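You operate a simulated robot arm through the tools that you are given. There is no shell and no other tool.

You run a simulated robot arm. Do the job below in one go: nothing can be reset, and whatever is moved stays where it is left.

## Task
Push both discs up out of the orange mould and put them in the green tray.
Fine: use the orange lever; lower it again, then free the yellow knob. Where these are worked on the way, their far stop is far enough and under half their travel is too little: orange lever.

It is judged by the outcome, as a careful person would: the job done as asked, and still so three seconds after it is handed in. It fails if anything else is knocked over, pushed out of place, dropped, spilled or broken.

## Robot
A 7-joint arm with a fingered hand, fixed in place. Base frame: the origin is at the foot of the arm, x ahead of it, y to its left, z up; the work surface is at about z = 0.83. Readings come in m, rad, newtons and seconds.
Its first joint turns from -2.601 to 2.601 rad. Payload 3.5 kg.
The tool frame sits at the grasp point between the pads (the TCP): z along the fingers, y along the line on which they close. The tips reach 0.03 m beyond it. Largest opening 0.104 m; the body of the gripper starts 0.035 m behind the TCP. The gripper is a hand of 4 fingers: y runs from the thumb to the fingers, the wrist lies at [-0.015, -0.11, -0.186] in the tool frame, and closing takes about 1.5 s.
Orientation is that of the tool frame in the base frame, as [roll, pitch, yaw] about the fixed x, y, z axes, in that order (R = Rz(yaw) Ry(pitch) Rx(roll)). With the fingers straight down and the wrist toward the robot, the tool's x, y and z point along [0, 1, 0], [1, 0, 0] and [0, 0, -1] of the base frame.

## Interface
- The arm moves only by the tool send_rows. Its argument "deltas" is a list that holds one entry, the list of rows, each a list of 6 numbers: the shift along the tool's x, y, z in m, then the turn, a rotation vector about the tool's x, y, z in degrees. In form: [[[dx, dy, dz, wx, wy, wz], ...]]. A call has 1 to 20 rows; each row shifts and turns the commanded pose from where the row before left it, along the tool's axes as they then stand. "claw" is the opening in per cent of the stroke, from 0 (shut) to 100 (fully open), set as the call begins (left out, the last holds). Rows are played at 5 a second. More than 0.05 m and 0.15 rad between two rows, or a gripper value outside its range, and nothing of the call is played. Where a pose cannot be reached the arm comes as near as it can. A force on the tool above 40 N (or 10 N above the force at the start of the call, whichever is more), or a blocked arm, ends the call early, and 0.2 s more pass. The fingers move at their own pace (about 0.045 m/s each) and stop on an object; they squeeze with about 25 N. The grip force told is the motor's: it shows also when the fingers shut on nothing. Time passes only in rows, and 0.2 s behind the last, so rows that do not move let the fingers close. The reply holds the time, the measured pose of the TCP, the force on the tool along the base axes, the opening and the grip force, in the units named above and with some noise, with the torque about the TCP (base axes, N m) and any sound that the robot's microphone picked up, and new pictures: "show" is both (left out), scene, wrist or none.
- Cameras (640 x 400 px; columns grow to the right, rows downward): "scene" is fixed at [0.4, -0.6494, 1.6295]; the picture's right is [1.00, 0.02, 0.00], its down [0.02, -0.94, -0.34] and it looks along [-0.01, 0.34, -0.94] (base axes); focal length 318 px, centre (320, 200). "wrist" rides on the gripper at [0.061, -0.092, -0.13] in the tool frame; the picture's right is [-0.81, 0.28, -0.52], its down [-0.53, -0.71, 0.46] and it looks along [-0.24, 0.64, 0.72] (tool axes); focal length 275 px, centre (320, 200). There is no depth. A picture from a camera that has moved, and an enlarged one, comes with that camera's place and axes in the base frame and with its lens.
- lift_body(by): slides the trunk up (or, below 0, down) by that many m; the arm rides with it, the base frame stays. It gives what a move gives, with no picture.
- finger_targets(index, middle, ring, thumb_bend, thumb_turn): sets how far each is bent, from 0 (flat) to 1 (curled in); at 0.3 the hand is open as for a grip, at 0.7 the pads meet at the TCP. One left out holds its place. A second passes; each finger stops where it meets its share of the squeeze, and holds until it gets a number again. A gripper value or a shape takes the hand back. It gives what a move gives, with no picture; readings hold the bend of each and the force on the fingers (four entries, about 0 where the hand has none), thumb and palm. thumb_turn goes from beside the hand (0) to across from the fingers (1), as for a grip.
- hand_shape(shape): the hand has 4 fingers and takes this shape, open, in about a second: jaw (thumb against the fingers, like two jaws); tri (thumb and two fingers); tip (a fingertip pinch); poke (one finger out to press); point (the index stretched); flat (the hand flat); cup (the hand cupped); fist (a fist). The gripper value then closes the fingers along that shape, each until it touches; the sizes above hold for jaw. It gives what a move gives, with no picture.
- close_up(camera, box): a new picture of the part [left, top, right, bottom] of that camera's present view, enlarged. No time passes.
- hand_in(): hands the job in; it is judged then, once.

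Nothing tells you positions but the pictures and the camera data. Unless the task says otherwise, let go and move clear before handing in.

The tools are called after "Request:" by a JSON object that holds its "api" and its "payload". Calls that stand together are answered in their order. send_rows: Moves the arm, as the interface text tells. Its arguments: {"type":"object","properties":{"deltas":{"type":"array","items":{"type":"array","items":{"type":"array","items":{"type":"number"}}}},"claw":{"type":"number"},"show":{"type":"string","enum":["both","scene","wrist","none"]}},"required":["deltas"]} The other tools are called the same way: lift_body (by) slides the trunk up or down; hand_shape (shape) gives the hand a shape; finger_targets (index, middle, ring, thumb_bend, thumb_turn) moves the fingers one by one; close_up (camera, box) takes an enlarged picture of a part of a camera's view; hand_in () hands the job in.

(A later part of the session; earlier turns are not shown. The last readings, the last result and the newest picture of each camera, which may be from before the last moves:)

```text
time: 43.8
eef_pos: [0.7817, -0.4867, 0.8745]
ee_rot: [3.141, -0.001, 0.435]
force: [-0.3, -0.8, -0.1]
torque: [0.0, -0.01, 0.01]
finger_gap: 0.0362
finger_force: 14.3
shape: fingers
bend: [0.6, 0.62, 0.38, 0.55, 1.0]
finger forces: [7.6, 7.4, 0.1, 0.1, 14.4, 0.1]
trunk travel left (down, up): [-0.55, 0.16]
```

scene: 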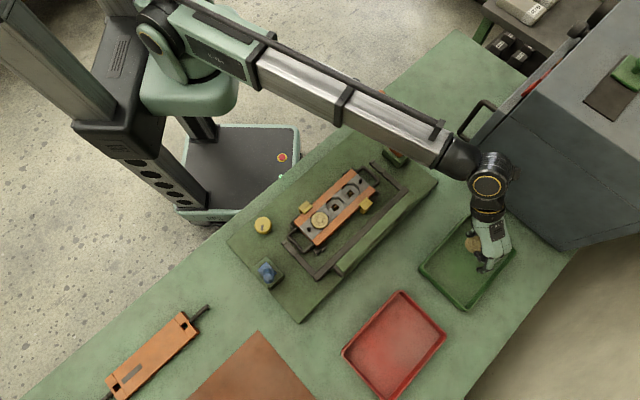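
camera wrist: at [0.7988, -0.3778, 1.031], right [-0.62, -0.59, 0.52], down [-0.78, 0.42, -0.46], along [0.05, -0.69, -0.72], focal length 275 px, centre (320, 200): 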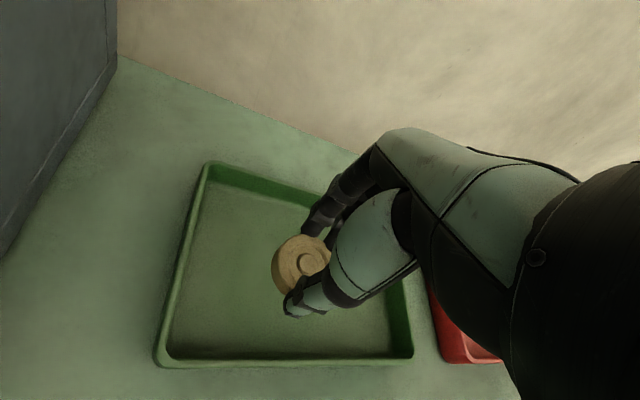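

Request:
{"api": "send_rows", "payload": {"deltas": [[[0, 0, 0.002, 0, 0, 0], [0, 0, 0.002, 0, 0, 0], [0, 0, 0.002, 0, 0, 0], [0, 0, 0, 0, 0, 0]]], "show": "none"}}

Request:
{"api": "close_up", "payload": {"camera": "wrist", "box": [220, 180, 380, 330]}}

```text
time: 44.8
eef_pos: [0.7821, -0.4871, 0.8692]
ee_rot: [-3.141, -0.001, 0.436]
force: [-0.6, 0.2, -0.1]
torque: [0.01, 0.01, 0.03]
finger_gap: 0.0359
finger_force: 14.9
shape: fingers
bend: [0.6, 0.62, 0.38, 0.55, 1.0]
finger forces: [7.5, 7.4, 0.0, 0.1, 14.3, 0.0]
trunk travel left (down, up): [-0.55, 0.16]
```

```text
2.67 times, centred on (300, 255) of wrist
camera zoom: at [0.7979, -0.3775, 1.001], right [-0.62, -0.59, 0.52], down [-0.78, 0.42, -0.46], along [0.05, -0.69, -0.72], focal length 734 px, centre (373, 53)
```

zoom: 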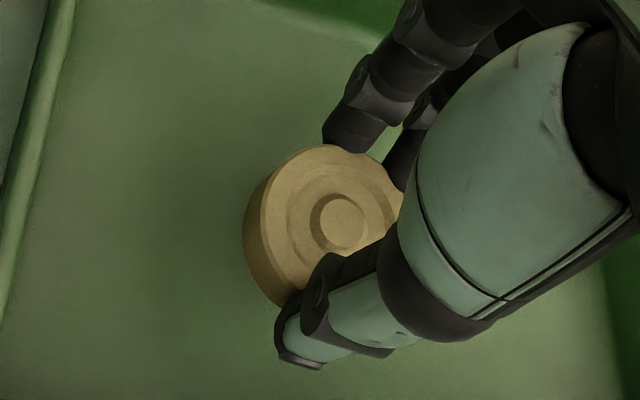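

Still no touch. I'll continue in 1.5–2 mm steps.

Request:
{"api": "send_rows", "payload": {"deltas": [[[0, 0, 0.002, 0, 0, 0], [0, 0, 0.002, 0, 0, 0], [0, 0, 0, 0, 0, 0]]], "show": "none"}}

```text
time: 45.6
eef_pos: [0.7824, -0.4875, 0.865]
ee_rot: [-3.142, 0.0, 0.436]
force: [-0.4, 0.1, 0.2]
torque: [-0.02, -0.01, 0.0]
finger_gap: 0.0361
finger_force: 14.5
shape: fingers
bend: [0.6, 0.62, 0.38, 0.55, 1.0]
finger forces: [7.5, 7.5, 0.0, 0.1, 14.4, 0.1]
trunk travel left (down, up): [-0.55, 0.16]
```

Request:
{"api": "send_rows", "payload": {"deltas": [[[0, 0, 0.0015, 0, 0, 0], [0, 0, 0.0015, 0, 0, 0], [0, 0, 0, 0, 0, 0]]], "show": "scene"}}

Request:
{"api": "close_up", "payload": {"camera": "scene", "box": [430, 200, 520, 290]}}

```text
time: 46.4
eef_pos: [0.7818, -0.488, 0.8617]
ee_rot: [-3.141, 0.002, 0.436]
force: [-0.2, -0.1, 0.1]
torque: [0.03, -0.03, 0.05]
finger_gap: 0.0362
finger_force: 15.4
shape: fingers
bend: [0.6, 0.62, 0.38, 0.55, 1.0]
finger forces: [7.6, 7.5, 0.1, 0.0, 14.3, 0.0]
trunk travel left (down, up): [-0.55, 0.16]
```

scene: 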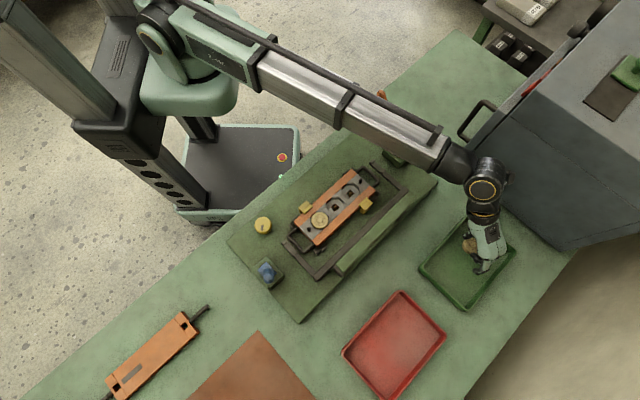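

```text
4.44 times, centred on (475, 245) of scene
camera zoom: at [0.4, -0.6494, 1.6295], right [1.0, 0.02, 0.0], down [0.02, -0.94, -0.34], along [-0.01, 0.34, -0.94], focal length 1415 px, centre (-369, 0)
```

zoom: 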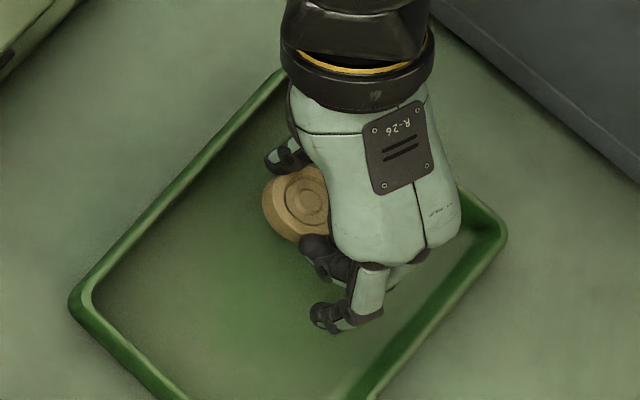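

Very close now. A few more millimetres, still watching force.

Request:
{"api": "send_rows", "payload": {"deltas": [[[0, 0, 0.0015, 0, 0, 0], [0, 0, 0.0015, 0, 0, 0], [0, 0, 0, 0, 0, 0]]], "show": "none"}}

```text
time: 47.2
eef_pos: [0.7833, -0.4882, 0.859]
ee_rot: [3.141, 0.0, 0.438]
force: [0.1, -0.2, -0.6]
torque: [-0.01, 0.0, 0.0]
finger_gap: 0.0357
finger_force: 15.1
shape: fingers
bend: [0.6, 0.62, 0.38, 0.55, 1.0]
finger forces: [7.5, 7.4, 0.0, 0.0, 14.4, 0.1]
trunk travel left (down, up): [-0.55, 0.16]
```

Request:
{"api": "send_rows", "payload": {"deltas": [[[0, 0, 0.0015, 0, 0, 0], [0, 0, 0.0015, 0, 0, 0], [0, 0, 0, 0, 0, 0]]], "show": "wrist"}}

Request:
{"api": "close_up", "payload": {"camera": "wrist", "box": [220, 180, 380, 330]}}

```text
time: 48.0
eef_pos: [0.7826, -0.4879, 0.8565]
ee_rot: [-3.141, 0.002, 0.437]
force: [-0.9, 0.5, 0.2]
torque: [0.0, -0.01, 0.01]
finger_gap: 0.036
finger_force: 14.6
shape: fingers
bend: [0.6, 0.62, 0.38, 0.55, 1.0]
finger forces: [7.6, 7.5, 0.1, 0.0, 14.3, 0.0]
trunk travel left (down, up): [-0.55, 0.16]
camera wrist: at [0.7995, -0.3779, 0.9882], right [-0.62, -0.59, 0.52], down [-0.78, 0.42, -0.46], along [0.05, -0.69, -0.72], focal length 275 px, centre (320, 200)
```

wrist: 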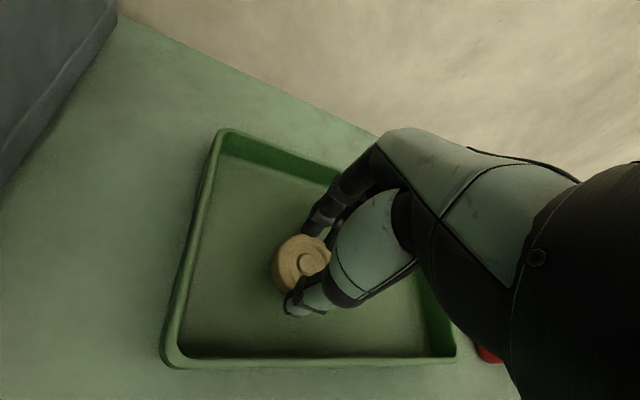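

```text
2.67 times, centred on (300, 255) of wrist
camera zoom: at [0.7995, -0.3779, 0.9882], right [-0.62, -0.59, 0.52], down [-0.78, 0.42, -0.46], along [0.05, -0.69, -0.72], focal length 734 px, centre (373, 53)
```

zoom: 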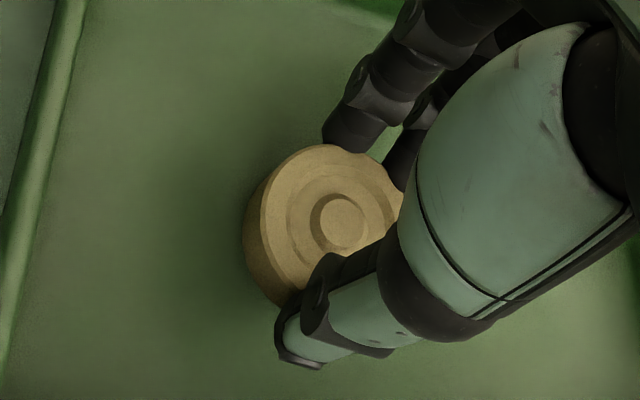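

Checking the tray rim by triangulation, it sits at only about z = 0.84, so the floor is lower than I assumed. I'll keep lowering in small steps.

Request:
{"api": "send_rows", "payload": {"deltas": [[[0, 0, 0.002, 0, 0, 0], [0, 0, 0.002, 0, 0, 0], [0, 0, 0, 0, 0, 0]]], "show": "none"}}

```text
time: 48.8
eef_pos: [0.7824, -0.4874, 0.8513]
ee_rot: [-3.141, 0.001, 0.435]
force: [-0.1, 0.8, 0.1]
torque: [0.02, 0.0, 0.0]
finger_gap: 0.0359
finger_force: 15.2
shape: fingers
bend: [0.6, 0.62, 0.38, 0.55, 1.0]
finger forces: [7.5, 7.5, 0.0, 0.0, 14.4, 0.0]
trunk travel left (down, up): [-0.55, 0.16]
```

Request:
{"api": "send_rows", "payload": {"deltas": [[[0, 0, 0.002, 0, 0, 0], [0, 0, 0.002, 0, 0, 0], [0, 0, 0, 0, 0, 0]]], "show": "none"}}

Request:
{"api": "close_up", "payload": {"camera": "scene", "box": [430, 200, 520, 290]}}

```text
time: 49.6
eef_pos: [0.7821, -0.4874, 0.8481]
ee_rot: [3.141, -0.001, 0.435]
force: [0.4, 0.3, -0.8]
torque: [0.0, -0.01, -0.04]
finger_gap: 0.036
finger_force: 15.0
shape: fingers
bend: [0.6, 0.62, 0.38, 0.55, 1.0]
finger forces: [7.5, 7.5, 0.0, 0.1, 14.4, 0.0]
trunk travel left (down, up): [-0.55, 0.16]
```

```text
4.44 times, centred on (475, 245) of scene
camera zoom: at [0.4, -0.6494, 1.6295], right [1.0, 0.02, 0.0], down [0.02, -0.94, -0.34], along [-0.01, 0.34, -0.94], focal length 1415 px, centre (-369, 0)
```

zoom: 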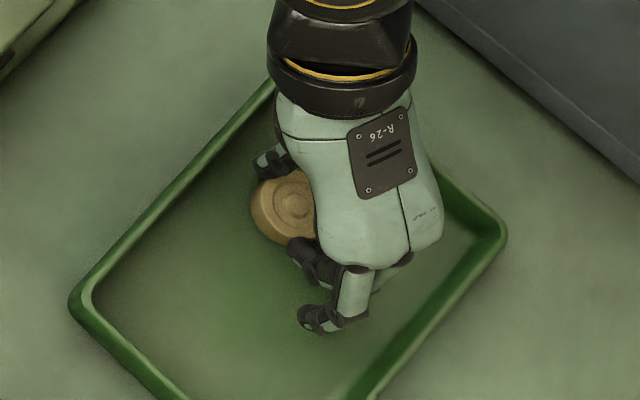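

Request:
{"api": "send_rows", "payload": {"deltas": [[[0, 0, 0.002, 0, 0, 0], [0, 0, 0.002, 0, 0, 0], [0, 0, 0.002, 0, 0, 0], [0, 0, 0, 0, 0, 0]]], "show": "none"}}

```text
time: 50.6
eef_pos: [0.7815, -0.4875, 0.8429]
ee_rot: [3.14, -0.001, 0.436]
force: [0.2, -0.6, 9.4]
torque: [0.21, 0.06, 0.03]
finger_gap: 0.0357
finger_force: 15.3
shape: fingers
bend: [0.6, 0.62, 0.38, 0.55, 1.0]
finger forces: [8.3, 7.9, 0.0, 0.1, 14.1, 0.1]
trunk travel left (down, up): [-0.55, 0.16]
```

The disc is on the tray floor (about 9 N). I'll ease up 1 mm, open the fingers and lift away.

Request:
{"api": "send_rows", "payload": {"deltas": [[[0, 0, -0.001, 0, 0, 0], [0, 0, 0, 0, 0, 0]]], "show": "none"}}

Request:
{"api": "finger_targets", "payload": {"index": 0.42, "middle": 0.42, "thumb_bend": 0.42, "ring": 0.3}}

Request:
{"api": "send_rows", "payload": {"deltas": [[[0, 0, -0.01, 0, 0, 0], [0, 0, -0.02, 0, 0, 0], [0, 0, -0.03, 0, 0, 0], [0, 0, -0.03, 0, 0, 0], [0, 0, -0.03, 0, 0, 0], [0, 0, -0.03, 0, 0, 0], [0, 0, -0.04, 0, 0, 0], [0, 0, -0.04, 0, 0, 0], [0, 0, 0, 0, 0, 0]]], "show": "both"}}

Request:
{"api": "close_up", "payload": {"camera": "scene", "box": [390, 170, 550, 330]}}

```text
time: 51.2
eef_pos: [0.782, -0.488, 0.8429]
ee_rot: [-3.141, 0.001, 0.438]
force: [-0.4, -0.3, 8.4]
torque: [0.21, 0.08, -0.01]
finger_gap: 0.036
finger_force: 14.9
shape: fingers
bend: [0.6, 0.62, 0.38, 0.55, 1.0]
finger forces: [8.2, 8.0, 0.1, 0.1, 14.3, 0.0]
trunk travel left (down, up): [-0.55, 0.16]
```

```text
time: 52.2
eef_pos: [0.7828, -0.4871, 0.843]
ee_rot: [-3.141, -0.001, 0.436]
force: [-1.1, 0.4, 0.2]
torque: [-0.01, 0.0, -0.02]
finger_gap: 0.0724
finger_force: 0.1
shape: fingers
bend: [0.42, 0.42, 0.3, 0.42, 0.99]
finger forces: [0.1, 0.0, 0.1, 0.1, 0.0, 0.0]
trunk travel left (down, up): [-0.55, 0.16]
```

```text
time: 54.2
eef_pos: [0.784, -0.4899, 1.0699]
ee_rot: [-3.14, 0.0, 0.437]
force: [0.5, 0.6, 0.4]
torque: [0.0, 0.0, -0.05]
finger_gap: 0.0724
finger_force: 0.1
shape: fingers
bend: [0.42, 0.42, 0.3, 0.42, 0.99]
finger forces: [0.0, 0.0, 0.1, 0.0, 0.0, 0.0]
trunk travel left (down, up): [-0.55, 0.16]
camera wrist: at [0.7999, -0.3785, 1.2021], right [-0.62, -0.59, 0.52], down [-0.78, 0.42, -0.46], along [0.05, -0.69, -0.72], focal length 275 px, centre (320, 200)
```

scene: 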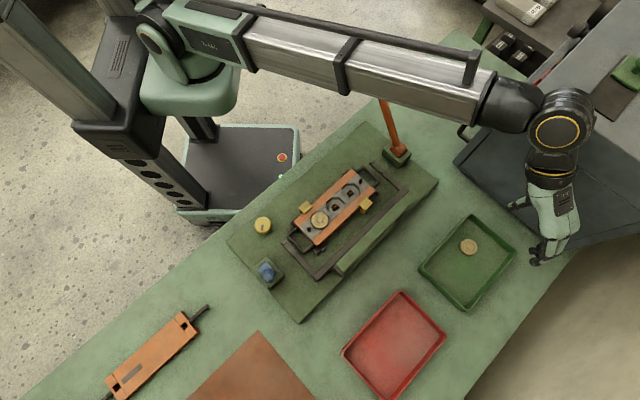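
wrist: 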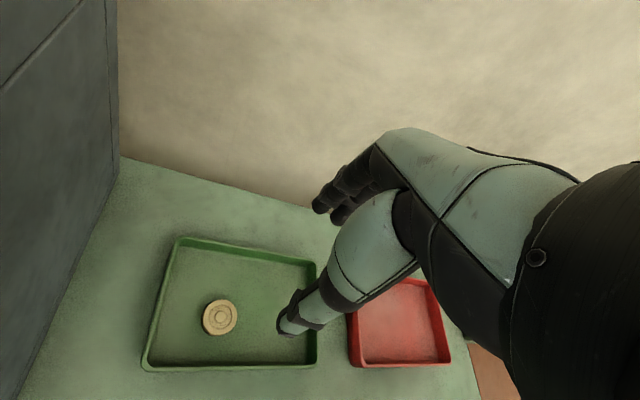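

```text
2.50 times, centred on (470, 250) of scene
camera zoom: at [0.4, -0.6494, 1.6295], right [1.0, 0.02, 0.0], down [0.02, -0.94, -0.34], along [-0.01, 0.34, -0.94], focal length 796 px, centre (-55, 75)
```

zoom: 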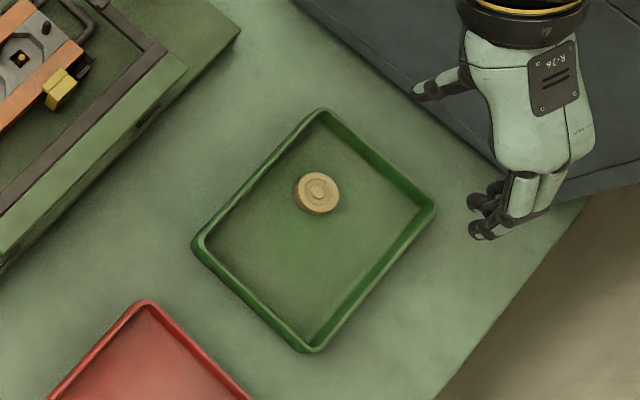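

Disc 2 now lies flat in the green tray. Next I'll turn the hand to a yaw of 90°, so the thumb avoids the yellow clamp beside the second disc, and move back over the mould.

Request:
{"api": "send_rows", "payload": {"deltas": [[[0, 0, -0.03, 0, 0, -6.5], [0, 0, 0, 0, 0, -6.5], [0, 0, 0, 0, 0, -6.5], [0, 0, 0, 0, 0, -6.5], [0, 0, 0, 0, 0, -6.5], [0, 0, 0, 0, 0, -6.5], [0, 0, 0, 0, 0, -6.5], [0, 0, 0, 0, 0, -6.5], [0, 0, 0, 0, 0, -6.5], [0, 0, 0, 0, 0, -6.5], [0, 0, 0, 0, 0, 0]]], "show": "none"}}

Request:
{"api": "send_rows", "payload": {"deltas": [[[0.0061, -0.039, 0, 0, 0, 0], [0.0061, -0.039, 0, 0, 0, 0], [0.0061, -0.039, 0, 0, 0, 0], [0.0061, -0.039, 0, 0, 0, 0], [0.0061, -0.039, 0, 0, 0, 0], [0.0061, -0.039, 0, 0, 0, 0], [0.0061, -0.039, 0, 0, 0, 0], [0.0061, -0.039, 0, 0, 0, 0], [0.0061, -0.039, 0, 0, 0, 0], [0.0061, -0.039, 0, 0, 0, 0], [0, 0, 0, 0, 0, 0]]], "show": "both"}}

Request:
{"api": "close_up", "payload": {"camera": "wrist", "box": [150, 220, 370, 400]}}

Request:
{"api": "close_up", "payload": {"camera": "scene", "box": [300, 170, 380, 250]}}

```text
time: 56.6
eef_pos: [0.7814, -0.4874, 1.1032]
ee_rot: [3.141, 0.001, 1.57]
force: [-0.7, 1.2, 1.2]
torque: [0.01, 0.03, 0.0]
finger_gap: 0.0723
finger_force: 0.1
shape: fingers
bend: [0.42, 0.42, 0.3, 0.42, 0.99]
finger forces: [0.0, 0.0, 0.0, 0.1, 0.0, 0.0]
trunk travel left (down, up): [-0.55, 0.16]
```

```text
time: 59.0
eef_pos: [0.393, -0.4281, 1.1028]
ee_rot: [3.141, 0.0, 1.571]
force: [0.0, -0.7, 0.3]
torque: [0.02, 0.01, 0.01]
finger_gap: 0.0724
finger_force: 0.1
shape: fingers
bend: [0.42, 0.42, 0.3, 0.42, 0.99]
finger forces: [0.1, 0.0, 0.0, 0.0, 0.0, 0.1]
trunk travel left (down, up): [-0.55, 0.16]
camera wrist: at [0.3007, -0.3652, 1.2359], right [0.28, -0.81, 0.52], down [-0.71, -0.53, -0.46], along [0.64, -0.24, -0.72], focal length 275 px, centre (320, 200)
```

scene: 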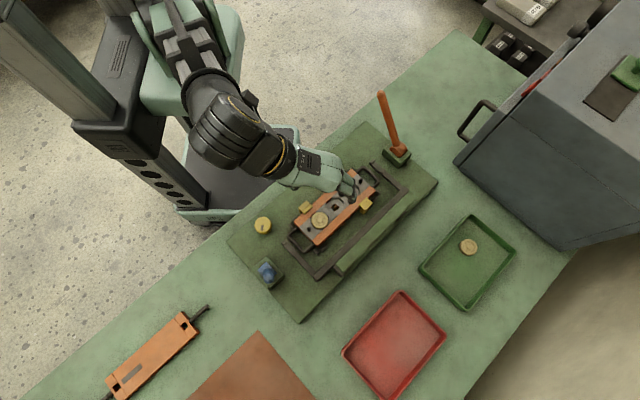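
wrist: 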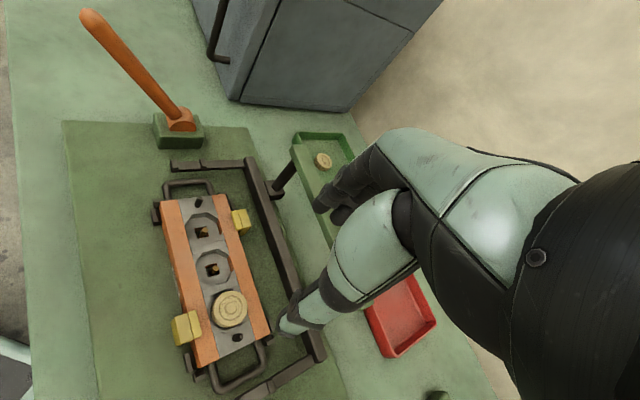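

```text
2.22 times, centred on (260, 310) of wrist
camera zoom: at [0.3007, -0.3652, 1.2359], right [0.28, -0.81, 0.52], down [-0.71, -0.53, -0.46], along [0.64, -0.24, -0.72], focal length 612 px, centre (453, -44)
```

zoom: 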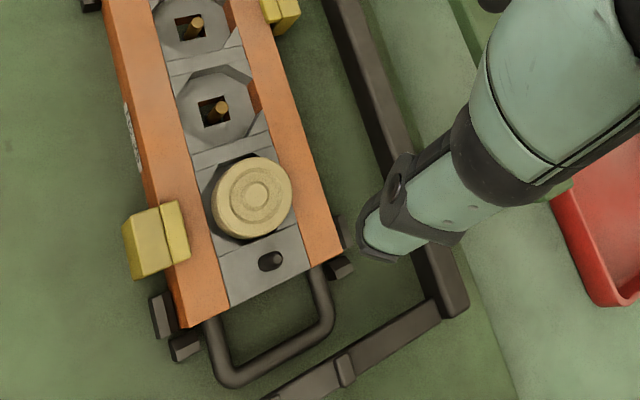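

```text
5.00 times, centred on (340, 210) of scene
camera zoom: at [0.4, -0.6494, 1.6295], right [1.0, 0.02, 0.0], down [0.02, -0.94, -0.34], along [-0.01, 0.34, -0.94], focal length 1592 px, centre (220, 150)
```

zoom: 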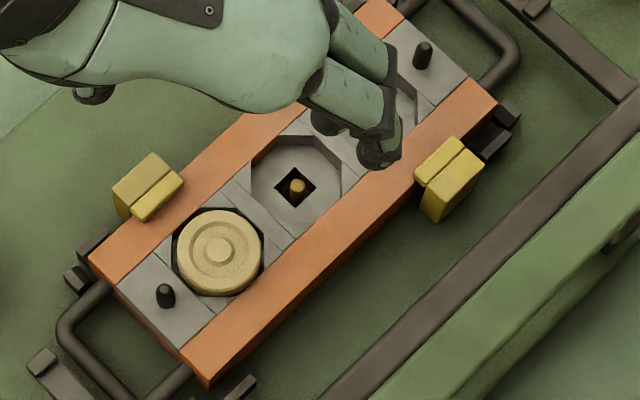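

The second disc's centre triangulates to about (0.393, -0.429), right under the hand. I'll pre-shape the fingers and lower to just above it.

Request:
{"api": "finger_targets", "payload": {"index": 0.45, "middle": 0.45, "ring": 0.25, "thumb_bend": 0.45, "thumb_turn": 1.0}}

Request:
{"api": "send_rows", "payload": {"deltas": [[[0, 0, 0.03, 0, 0, 0], [0, 0, 0.03, 0, 0, 0], [0, 0, 0.03, 0, 0, 0], [0, 0, 0.03, 0, 0, 0], [0, 0, 0.03, 0, 0, 0], [0, 0, 0.02, 0, 0, 0], [0, 0, 0, 0, 0, 0]]], "show": "none"}}

Request:
{"api": "close_up", "payload": {"camera": "wrist", "box": [180, 160, 400, 390]}}

Request:
{"api": "close_up", "payload": {"camera": "scene", "box": [290, 170, 380, 260]}}

```text
time: 60.0
eef_pos: [0.3939, -0.4273, 1.1044]
ee_rot: [3.141, 0.001, 1.571]
force: [-0.1, 0.1, 0.6]
torque: [-0.05, -0.01, 0.02]
finger_gap: 0.0655
finger_force: 0.0
shape: fingers
bend: [0.45, 0.45, 0.25, 0.45, 0.99]
finger forces: [0.0, 0.1, 0.0, 0.0, 0.0, 0.0]
trunk travel left (down, up): [-0.55, 0.16]
```

```text
time: 61.6
eef_pos: [0.3936, -0.4268, 0.9338]
ee_rot: [3.141, 0.002, 1.571]
force: [-0.2, -0.4, 0.6]
torque: [0.01, 0.0, 0.03]
finger_gap: 0.0656
finger_force: 0.3
shape: fingers
bend: [0.45, 0.45, 0.25, 0.45, 0.99]
finger forces: [0.0, 0.1, 0.0, 0.0, 0.0, 0.1]
trunk travel left (down, up): [-0.55, 0.16]
```

```text
1.74 times, centred on (290, 275) of wrist
camera zoom: at [0.3005, -0.3646, 1.0653], right [0.28, -0.81, 0.52], down [-0.71, -0.53, -0.46], along [0.64, -0.24, -0.72], focal length 479 px, centre (372, 70)
```

zoom: 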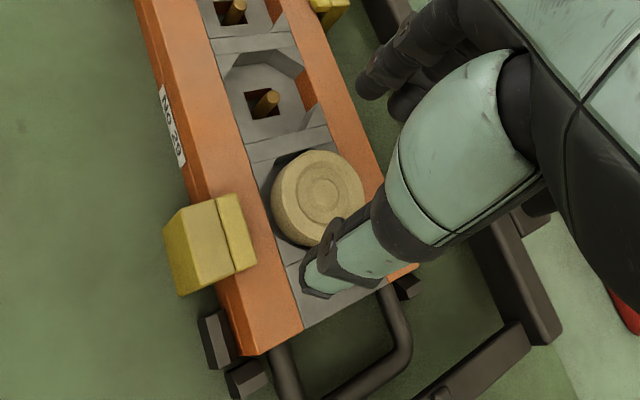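

```text
4.44 times, centred on (335, 215) of scene
camera zoom: at [0.4, -0.6494, 1.6295], right [1.0, 0.02, 0.0], down [0.02, -0.94, -0.34], along [-0.01, 0.34, -0.94], focal length 1415 px, centre (253, 133)
```

zoom: 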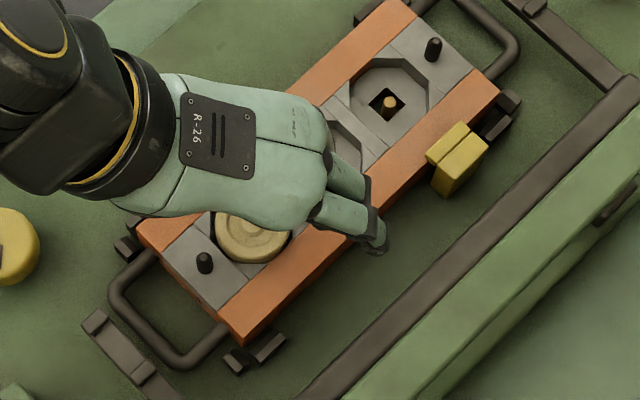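

The hand is centred on the disc. I'll turn it 6° to share the clearance between the clamp and the small black pin, then lower to the same height that worked before.

Request:
{"api": "send_rows", "payload": {"deltas": [[[-0.0015, -0.0004, 0, 0, 0, 6.0], [0, 0, 0.012, 0, 0, 0], [0, 0, 0.012, 0, 0, 0], [0, 0, 0.006, 0, 0, 0], [0, 0, 0.003, 0, 0, 0], [0, 0, 0, 0, 0, 0]]], "show": "none"}}

Request:
{"api": "close_up", "payload": {"camera": "wrist", "box": [180, 160, 400, 390]}}

Request:
{"api": "close_up", "payload": {"camera": "scene", "box": [290, 170, 380, 260]}}

```text
time: 63.0
eef_pos: [0.3932, -0.4294, 0.9009]
ee_rot: [-3.141, 0.002, 1.466]
force: [0.4, -0.1, -0.4]
torque: [-0.03, 0.01, -0.01]
finger_gap: 0.0656
finger_force: 0.0
shape: fingers
bend: [0.45, 0.45, 0.25, 0.45, 0.99]
finger forces: [0.1, 0.0, 0.0, 0.0, 0.1, 0.0]
trunk travel left (down, up): [-0.55, 0.16]
```

```text
1.74 times, centred on (290, 275) of wrist
camera zoom: at [0.3072, -0.3563, 1.0323], right [0.19, -0.83, 0.52], down [-0.77, -0.46, -0.46], along [0.62, -0.31, -0.72], focal length 479 px, centre (372, 70)
```

zoom: 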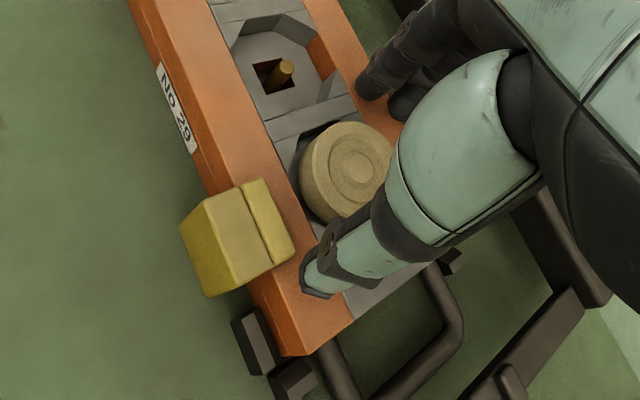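

```text
4.44 times, centred on (335, 215) of scene
camera zoom: at [0.4, -0.6494, 1.6295], right [1.0, 0.02, 0.0], down [0.02, -0.94, -0.34], along [-0.01, 0.34, -0.94], focal length 1415 px, centre (253, 133)
```

zoom: 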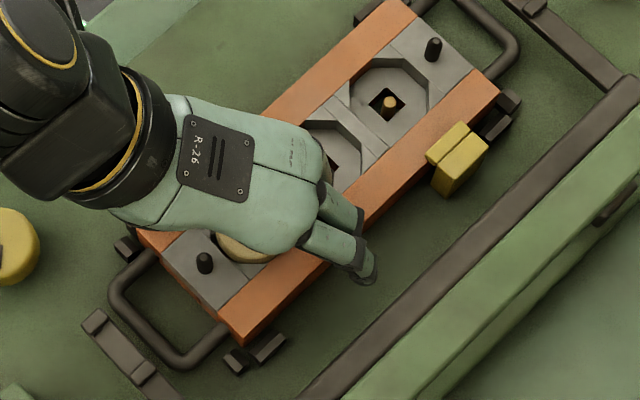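

Clearances look fine. I'll narrow the grip slightly and go down the last few millimetres.

Request:
{"api": "finger_targets", "payload": {"index": 0.48, "middle": 0.48, "thumb_bend": 0.48}}

Request:
{"api": "send_rows", "payload": {"deltas": [[[0, 0, 0.002, 0, 0, 0], [0, 0, 0.002, 0, 0, 0], [0, 0, 0.001, 0, 0, 0], [0, 0, 0, 0, 0, 0]]], "show": "none"}}

Request:
{"api": "close_up", "payload": {"camera": "wrist", "box": [220, 180, 380, 330]}}

```text
time: 64.0
eef_pos: [0.3923, -0.4282, 0.9004]
ee_rot: [3.141, 0.0, 1.465]
force: [-0.2, 0.2, 0.3]
torque: [0.02, 0.01, -0.01]
finger_gap: 0.0577
finger_force: 0.0
shape: fingers
bend: [0.48, 0.48, 0.25, 0.48, 1.0]
finger forces: [0.0, 0.0, 0.0, 0.0, 0.1, 0.0]
trunk travel left (down, up): [-0.55, 0.16]
```

```text
time: 65.0
eef_pos: [0.3919, -0.4279, 0.8963]
ee_rot: [3.141, 0.0, 1.467]
force: [0.6, -0.9, -0.1]
torque: [-0.01, -0.02, -0.02]
finger_gap: 0.0574
finger_force: 0.0
shape: fingers
bend: [0.48, 0.48, 0.25, 0.48, 1.0]
finger forces: [0.0, 0.0, 0.0, 0.1, 0.0, 0.0]
trunk travel left (down, up): [-0.55, 0.16]
```

```text
2.67 times, centred on (300, 255) of wrist
camera zoom: at [0.3062, -0.3563, 1.0269], right [0.19, -0.83, 0.52], down [-0.77, -0.46, -0.46], along [0.62, -0.31, -0.72], focal length 734 px, centre (373, 53)
```

zoom: 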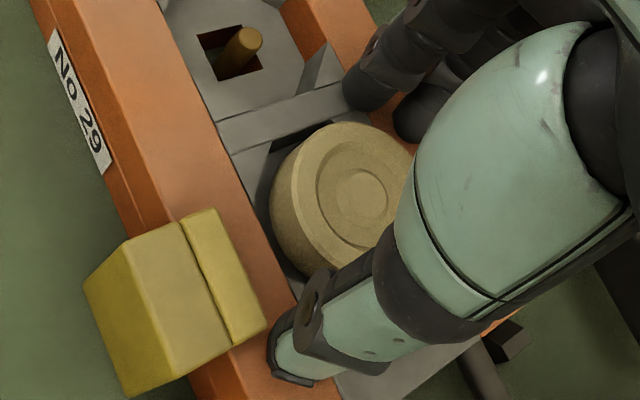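

No contact and the thumb just clears the clamp. I'll close gently, then squeeze.

Request:
{"api": "finger_targets", "payload": {"index": 0.55, "middle": 0.55, "thumb_bend": 0.58}}

Request:
{"api": "finger_targets", "payload": {"index": 0.75, "middle": 0.75, "thumb_bend": 0.75}}

Request:
{"api": "close_up", "payload": {"camera": "wrist", "box": [220, 180, 380, 330]}}

```text
time: 66.0
eef_pos: [0.391, -0.4286, 0.8954]
ee_rot: [-3.14, 0.001, 1.465]
force: [0.4, 0.5, -0.2]
torque: [0.01, -0.03, -0.02]
finger_gap: 0.039
finger_force: 1.5
shape: fingers
bend: [0.54, 0.54, 0.25, 0.56, 1.0]
finger forces: [0.5, 0.7, 0.0, 0.0, 0.7, 0.0]
trunk travel left (down, up): [-0.55, 0.16]
```

```text
time: 67.0
eef_pos: [0.3931, -0.4281, 0.8943]
ee_rot: [-3.141, -0.001, 1.467]
force: [6.4, 1.6, 0.6]
torque: [0.04, -0.18, 0.08]
finger_gap: 0.0348
finger_force: 14.5
shape: fingers
bend: [0.58, 0.58, 0.25, 0.58, 1.0]
finger forces: [9.0, 8.9, 0.0, 0.1, 12.1, 0.0]
trunk travel left (down, up): [-0.55, 0.16]
```

```text
2.67 times, centred on (300, 255) of wrist
camera zoom: at [0.3066, -0.3561, 1.0269], right [0.19, -0.83, 0.52], down [-0.77, -0.46, -0.46], along [0.62, -0.31, -0.72], focal length 734 px, centre (373, 53)
```

zoom: 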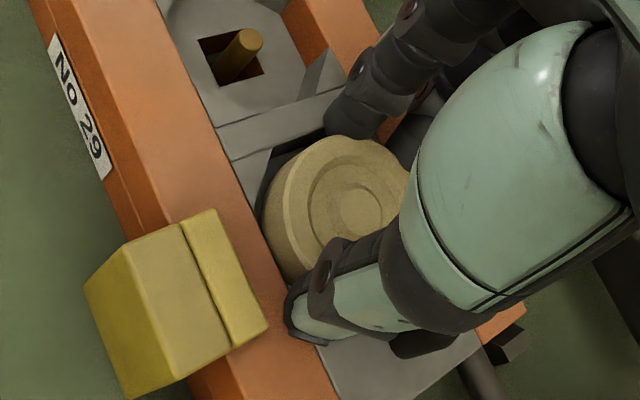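

The second disc is gripped evenly (9, 9 and 12 N). I'll lift it gently and check.

Request:
{"api": "send_rows", "payload": {"deltas": [[[0, 0, -0.004, 0, 0, 0], [0, 0, -0.006, 0, 0, 0], [0, 0, -0.01, 0, 0, 0], [0, 0, -0.01, 0, 0, 0], [0, 0, -0.015, 0, 0, 0], [0, 0, 0, 0, 0, 0]]], "show": "both"}}

Request:
{"api": "close_up", "payload": {"camera": "wrist", "box": [180, 160, 400, 390]}}

```text
time: 68.4
eef_pos: [0.3915, -0.4289, 0.9407]
ee_rot: [3.142, 0.003, 1.464]
force: [-0.2, 0.3, -0.4]
torque: [0.03, 0.01, 0.02]
finger_gap: 0.0346
finger_force: 12.9
shape: fingers
bend: [0.59, 0.59, 0.25, 0.57, 1.0]
finger forces: [6.8, 6.8, 0.0, 0.0, 12.3, 0.0]
trunk travel left (down, up): [-0.55, 0.16]
camera wrist: at [0.3064, -0.3566, 1.0724], right [0.19, -0.83, 0.52], down [-0.77, -0.46, -0.46], along [0.62, -0.31, -0.72], focal length 275 px, centre (320, 200)
```

scene: 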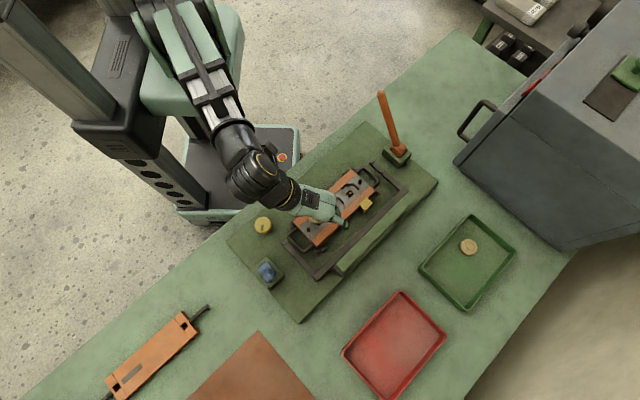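
wrist: 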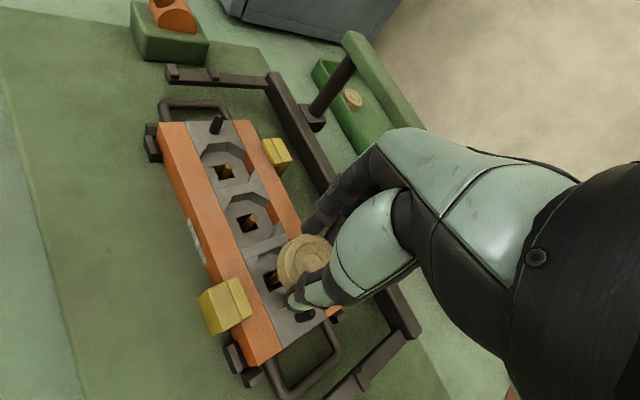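

```text
1.74 times, centred on (290, 275) of wrist
camera zoom: at [0.3064, -0.3566, 1.0724], right [0.19, -0.83, 0.52], down [-0.77, -0.46, -0.46], along [0.62, -0.31, -0.72], focal length 479 px, centre (372, 70)
```

zoom: 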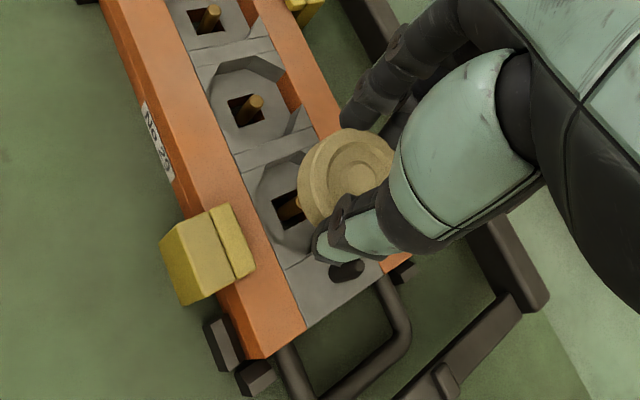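

The second disc is out. I'll lift it high, turn the hand to line up with the tray, and carry it across beside the first disc.

Request:
{"api": "send_rows", "payload": {"deltas": [[[0, 0, -0.03, 0, 0, 0], [0, 0, -0.03, 0, 0, 0], [0, 0, -0.03, 0, 0, 0], [0, 0, -0.03, 0, 0, 0], [0, 0, -0.03, 0, 0, 0], [0, 0, -0.01, 0, 0, 6.5], [0, 0, 0, 0, 0, 6.5], [0, 0, 0, 0, 0, 6.5], [0, 0, 0, 0, 0, 6.5], [0, 0, 0, 0, 0, 6.5], [0, 0, 0, 0, 0, 6.5], [0, 0, 0, 0, 0, 0]]], "show": "none"}}

Request:
{"api": "send_rows", "payload": {"deltas": [[[0.00878, 0.01774, 0, 0, 0, 0], [0.01756, 0.03548, 0, 0, 0, 0], [0.01756, 0.03548, 0, 0, 0, 0], [0.01756, 0.03548, 0, 0, 0, 0], [0.01756, 0.03548, 0, 0, 0, 0], [0.01756, 0.03548, 0, 0, 0, 0], [0.01756, 0.03548, 0, 0, 0, 0], [0.01756, 0.03548, 0, 0, 0, 0], [0.01756, 0.03548, 0, 0, 0, 0], [0.00878, 0.01774, 0, 0, 0, 0], [0, 0, 0, 0, 0, 0]]], "show": "both"}}

```text
time: 71.0
eef_pos: [0.3923, -0.4285, 1.1012]
ee_rot: [-3.141, 0.0, 0.784]
force: [0.1, -0.3, 0.1]
torque: [0.02, 0.0, -0.01]
finger_gap: 0.0342
finger_force: 11.9
shape: fingers
bend: [0.59, 0.59, 0.25, 0.57, 1.0]
finger forces: [6.6, 6.7, 0.1, 0.0, 11.0, 0.0]
trunk travel left (down, up): [-0.55, 0.16]
```

```text
time: 73.4
eef_pos: [0.7303, -0.5429, 1.0978]
ee_rot: [3.141, 0.001, 0.784]
force: [0.2, 1.2, -0.1]
torque: [-0.01, -0.03, 0.0]
finger_gap: 0.0342
finger_force: 11.8
shape: fingers
bend: [0.59, 0.59, 0.25, 0.57, 1.0]
finger forces: [6.8, 6.8, 0.0, 0.1, 10.5, 0.0]
trunk travel left (down, up): [-0.55, 0.16]
camera wrist: at [0.707, -0.4329, 1.2298], right [-0.38, -0.77, 0.52], down [-0.88, 0.13, -0.46], along [0.28, -0.63, -0.72], focal length 275 px, centre (320, 200)
```

scene: 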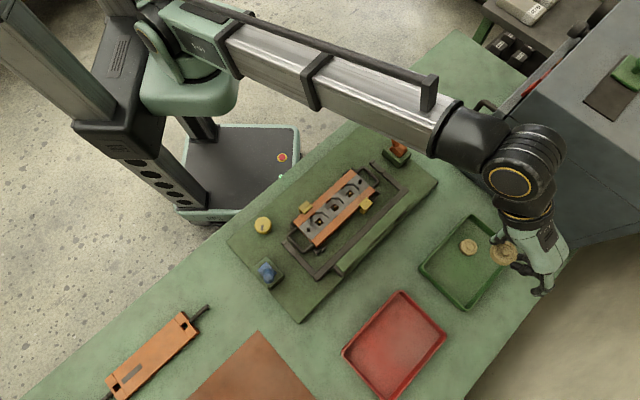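
wrist: 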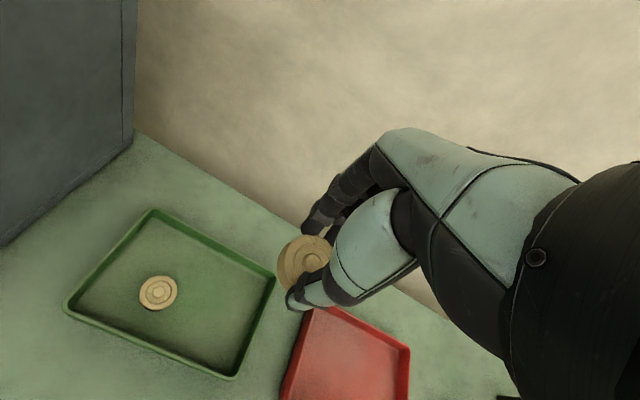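

The disc is above the free half of the tray. I'll tuck the ring finger and lower to just above the floor.

Request:
{"api": "finger_targets", "payload": {"ring": 0.4}}

Request:
{"api": "send_rows", "payload": {"deltas": [[[0, 0, 0.03, 0, 0, 0], [0, 0, 0.03, 0, 0, 0], [0, 0, 0.03, 0, 0, 0], [0, 0, 0.03, 0, 0, 0], [0, 0, 0.03, 0, 0, 0], [0, 0, 0.03, 0, 0, 0], [0, 0, 0.025, 0, 0, 0], [0, 0, 0.02, 0, 0, 0], [0, 0, 0.01, 0, 0, 0], [0, 0, 0.01, 0, 0, 0], [0, 0, 0, 0, 0, 0]]], "show": "both"}}

Request:
{"api": "close_up", "payload": {"camera": "scene", "box": [390, 190, 530, 330]}}

```text
time: 74.4
eef_pos: [0.7292, -0.5418, 1.0977]
ee_rot: [-3.141, 0.001, 0.786]
force: [0.3, 0.1, -0.1]
torque: [0.0, 0.0, 0.0]
finger_gap: 0.0339
finger_force: 11.6
shape: fingers
bend: [0.59, 0.59, 0.4, 0.57, 1.0]
finger forces: [6.7, 6.9, 0.0, 0.1, 10.5, 0.1]
trunk travel left (down, up): [-0.55, 0.16]
```

```text
time: 76.8
eef_pos: [0.7289, -0.5424, 0.8554]
ee_rot: [-3.141, 0.001, 0.784]
force: [0.6, 0.5, -0.7]
torque: [0.01, -0.01, 0.01]
finger_gap: 0.0337
finger_force: 11.0
shape: fingers
bend: [0.6, 0.59, 0.4, 0.57, 1.0]
finger forces: [6.7, 6.7, 0.1, 0.1, 9.4, 0.0]
trunk travel left (down, up): [-0.55, 0.16]
camera wrist: at [0.7076, -0.4321, 0.9874], right [-0.38, -0.77, 0.52], down [-0.88, 0.13, -0.46], along [0.28, -0.63, -0.72], focal length 275 px, centre (320, 200)
```

scene: 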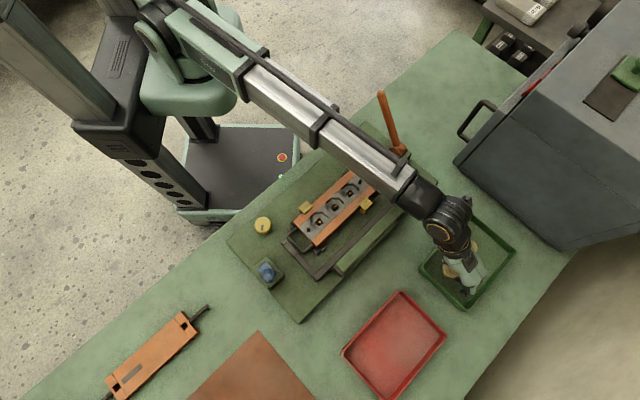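
wrist: 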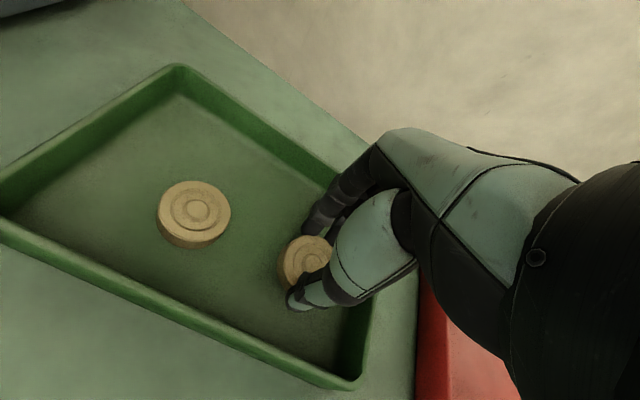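

```text
2.86 times, centred on (460, 260) of scene
camera zoom: at [0.4, -0.6494, 1.6295], right [1.0, 0.02, 0.0], down [0.02, -0.94, -0.34], along [-0.01, 0.34, -0.94], focal length 910 px, centre (-80, 29)
```

zoom: 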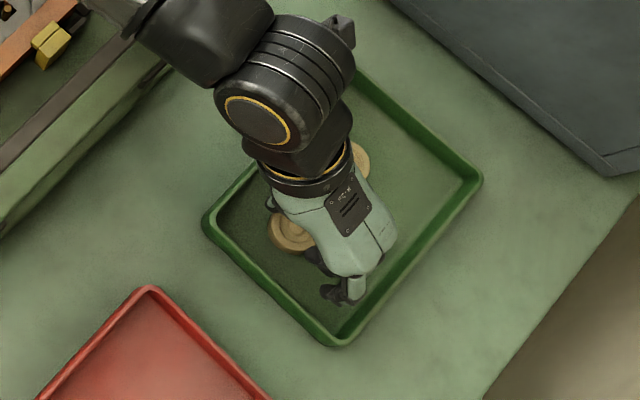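

The disc has tilted slightly in the grip, so I'll set it down without delay.

Request:
{"api": "send_rows", "payload": {"deltas": [[[0, 0, 0.003, 0, 0, 0], [0, 0, 0.003, 0, 0, 0], [0, 0, 0.002, 0, 0, 0], [0, 0, 0, 0, 0, 0]]], "show": "none"}}

Request:
{"api": "close_up", "payload": {"camera": "wrist", "box": [220, 180, 380, 330]}}

```text
time: 77.8
eef_pos: [0.7297, -0.543, 0.8471]
ee_rot: [3.141, 0.0, 0.785]
force: [-0.1, -0.8, 4.1]
torque: [0.06, 0.07, 0.02]
finger_gap: 0.0341
finger_force: 13.5
shape: fingers
bend: [0.6, 0.59, 0.4, 0.57, 1.0]
finger forces: [7.1, 7.5, 0.1, 0.0, 13.6, 0.0]
trunk travel left (down, up): [-0.55, 0.16]
```

```text
2.67 times, centred on (300, 255) of wrist
camera zoom: at [0.7074, -0.4323, 0.9795], right [-0.38, -0.77, 0.52], down [-0.88, 0.13, -0.46], along [0.28, -0.63, -0.72], focal length 734 px, centre (373, 53)
```

zoom: 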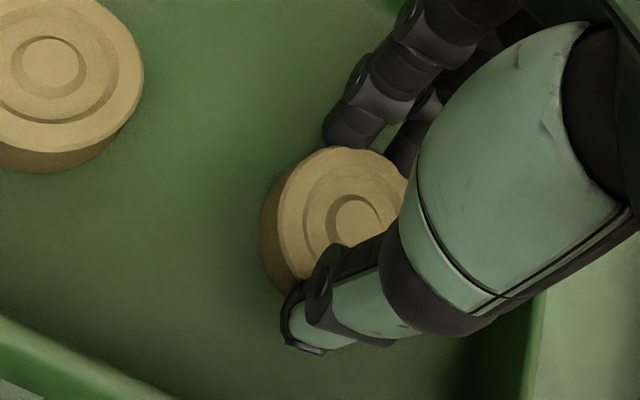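

It's touching the floor (4 N). I'll press down 1.5 mm more to level it, then release and lift off.

Request:
{"api": "send_rows", "payload": {"deltas": [[[0, 0, 0.0015, 0, 0, 0], [0, 0, 0, 0, 0, 0]]], "show": "none"}}

Request:
{"api": "finger_targets", "payload": {"index": 0.45, "middle": 0.45, "thumb_bend": 0.43, "ring": 0.35}}

Request:
{"api": "send_rows", "payload": {"deltas": [[[0, 0, -0.01, 0, 0, 0], [0, 0, -0.02, 0, 0, 0], [0, 0, -0.03, 0, 0, 0], [0, 0, -0.03, 0, 0, 0], [0, 0, -0.03, 0, 0, 0], [0, 0, -0.03, 0, 0, 0], [0, 0, -0.04, 0, 0, 0], [0, 0, -0.04, 0, 0, 0], [0, 0, -0.03, 0, 0, 0], [0, 0, 0, 0, 0, 0]]], "show": "both"}}

Request:
{"api": "close_up", "payload": {"camera": "scene", "box": [390, 190, 530, 330]}}

```text
time: 78.4
eef_pos: [0.7292, -0.5424, 0.8462]
ee_rot: [3.139, 0.0, 0.785]
force: [1.8, -0.4, 10.0]
torque: [0.12, 0.09, -0.03]
finger_gap: 0.0342
finger_force: 16.1
shape: fingers
bend: [0.6, 0.59, 0.4, 0.57, 1.0]
finger forces: [7.9, 8.4, 0.0, 0.0, 15.9, 0.1]
trunk travel left (down, up): [-0.55, 0.16]
```

```text
time: 79.4
eef_pos: [0.7292, -0.5424, 0.8454]
ee_rot: [-3.141, 0.0, 0.786]
force: [-0.5, -0.2, -0.4]
torque: [0.02, 0.0, -0.02]
finger_gap: 0.0667
finger_force: 0.1
shape: fingers
bend: [0.45, 0.45, 0.35, 0.43, 0.99]
finger forces: [0.0, 0.0, 0.0, 0.0, 0.1, 0.0]
trunk travel left (down, up): [-0.55, 0.16]
```

```text
time: 81.6
eef_pos: [0.7289, -0.5421, 1.1067]
ee_rot: [3.141, 0.0, 0.785]
force: [0.1, -0.4, 0.0]
torque: [0.0, 0.0, -0.03]
finger_gap: 0.0672
finger_force: 0.1
shape: fingers
bend: [0.45, 0.45, 0.35, 0.43, 0.99]
finger forces: [0.0, 0.0, 0.0, 0.0, 0.0, 0.0]
trunk travel left (down, up): [-0.55, 0.16]
camera wrist: at [0.7066, -0.4321, 1.2391], right [-0.38, -0.77, 0.52], down [-0.88, 0.13, -0.46], along [0.28, -0.63, -0.72], focal length 275 px, centre (320, 200)
```

scene: 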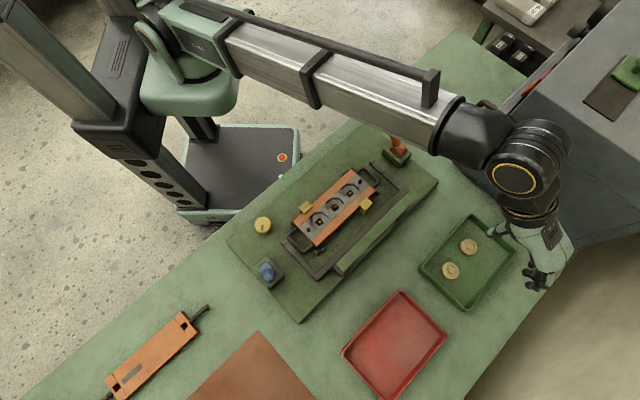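
wrist: 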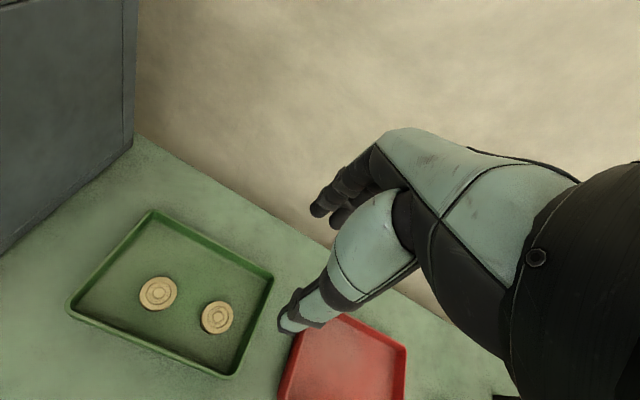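

```text
2.86 times, centred on (460, 260) of scene
camera zoom: at [0.4, -0.6494, 1.6295], right [1.0, 0.02, 0.0], down [0.02, -0.94, -0.34], along [-0.01, 0.34, -0.94], focal length 910 px, centre (-80, 29)
```

zoom: 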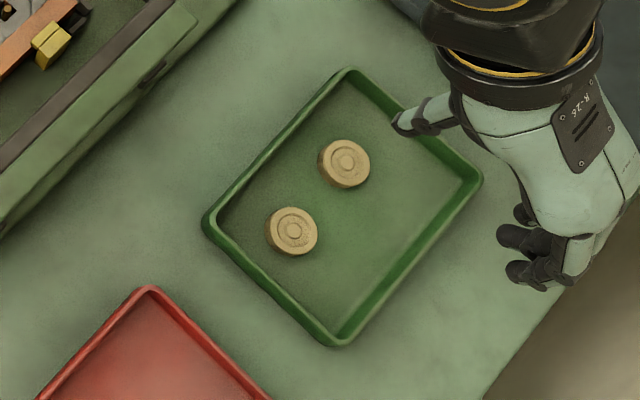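

Both discs lie flat in the green tray. Next I'll lower the orange lever again, starting by moving above it with the thumb on the robot side of the handle, ready to push it back.

Request:
{"api": "finger_targets", "payload": {"index": 0.2, "middle": 0.2, "ring": 0.2, "thumb_bend": 0.42, "thumb_turn": 1.0}}

Request:
{"api": "send_rows", "payload": {"deltas": [[[0.0064, -0.0188, -0.005, 0, 0, 0], [0.0128, -0.0376, 0, 0, 0, 0], [0.0128, -0.0376, 0, 0, 0, 0], [0.0128, -0.0376, 0, 0, 0, 0], [0.0128, -0.0376, 0, 0, 0, 0], [0.0128, -0.0376, 0, 0, 0, 0], [0.0128, -0.0376, 0, 0, 0, 0], [0.0128, -0.0376, 0, 0, 0, 0], [0.0128, -0.0376, 0, 0, 0, 0], [0.0128, -0.0376, 0, 0, 0, 0], [0.0128, -0.0376, 0, 0, 0, 0], [0.0064, -0.0188, 0, 0, 0, 0], [0, 0, 0, 0, 0, 0]]], "show": "both"}}

Request:
{"api": "close_up", "payload": {"camera": "scene", "box": [350, 70, 430, 170]}}

```text
time: 82.6
eef_pos: [0.7287, -0.5411, 1.1072]
ee_rot: [-3.141, 0.001, 0.785]
force: [-0.2, 0.1, -0.8]
torque: [-0.04, 0.02, -0.01]
finger_gap: 0.1024
finger_force: 0.1
shape: fingers
bend: [0.2, 0.2, 0.2, 0.42, 0.99]
finger forces: [0.1, 0.1, 0.0, 0.1, 0.0, 0.1]
trunk travel left (down, up): [-0.55, 0.16]
```

```text
time: 85.4
eef_pos: [0.537, -0.1524, 1.1092]
ee_rot: [-3.141, 0.001, 0.785]
force: [0.3, 0.3, -0.3]
torque: [-0.04, 0.04, -0.01]
finger_gap: 0.1022
finger_force: 0.0
shape: fingers
bend: [0.2, 0.2, 0.2, 0.42, 0.99]
finger forces: [0.0, 0.1, 0.0, 0.0, 0.1, 0.1]
trunk travel left (down, up): [-0.55, 0.16]
camera wrist: at [0.5143, -0.0411, 1.2419], right [-0.38, -0.77, 0.52], down [-0.88, 0.13, -0.46], along [0.28, -0.63, -0.72], focal length 275 px, centre (320, 200)
```

scene: 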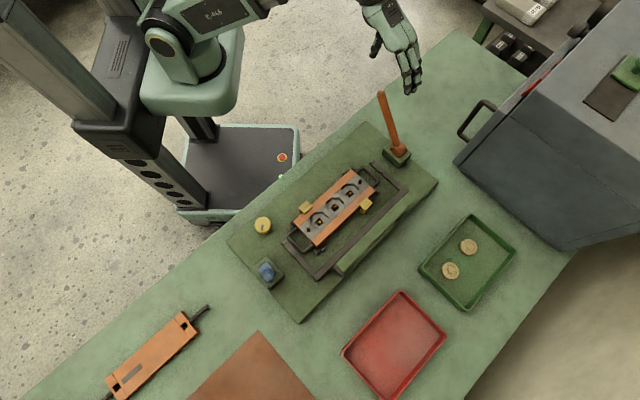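
wrist: 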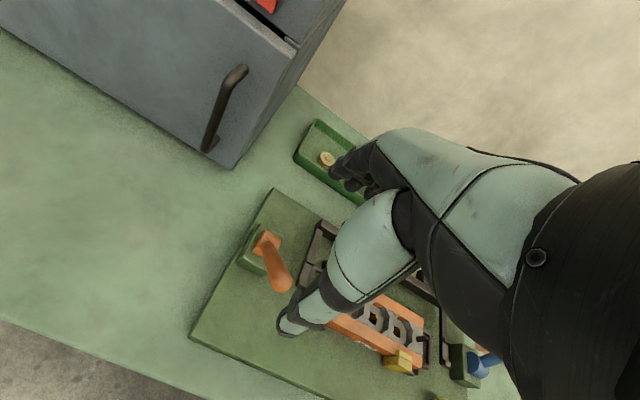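

```text
4.00 times, centred on (390, 120) of scene
camera zoom: at [0.4, -0.6494, 1.6295], right [1.0, 0.02, 0.0], down [0.02, -0.94, -0.34], along [-0.01, 0.34, -0.94], focal length 1274 px, centre (40, 520)
```

zoom: 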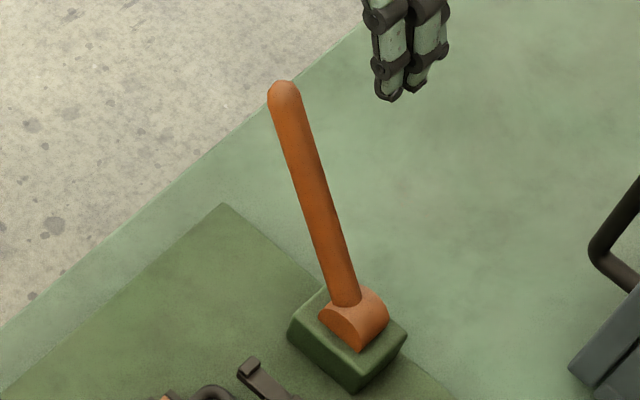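

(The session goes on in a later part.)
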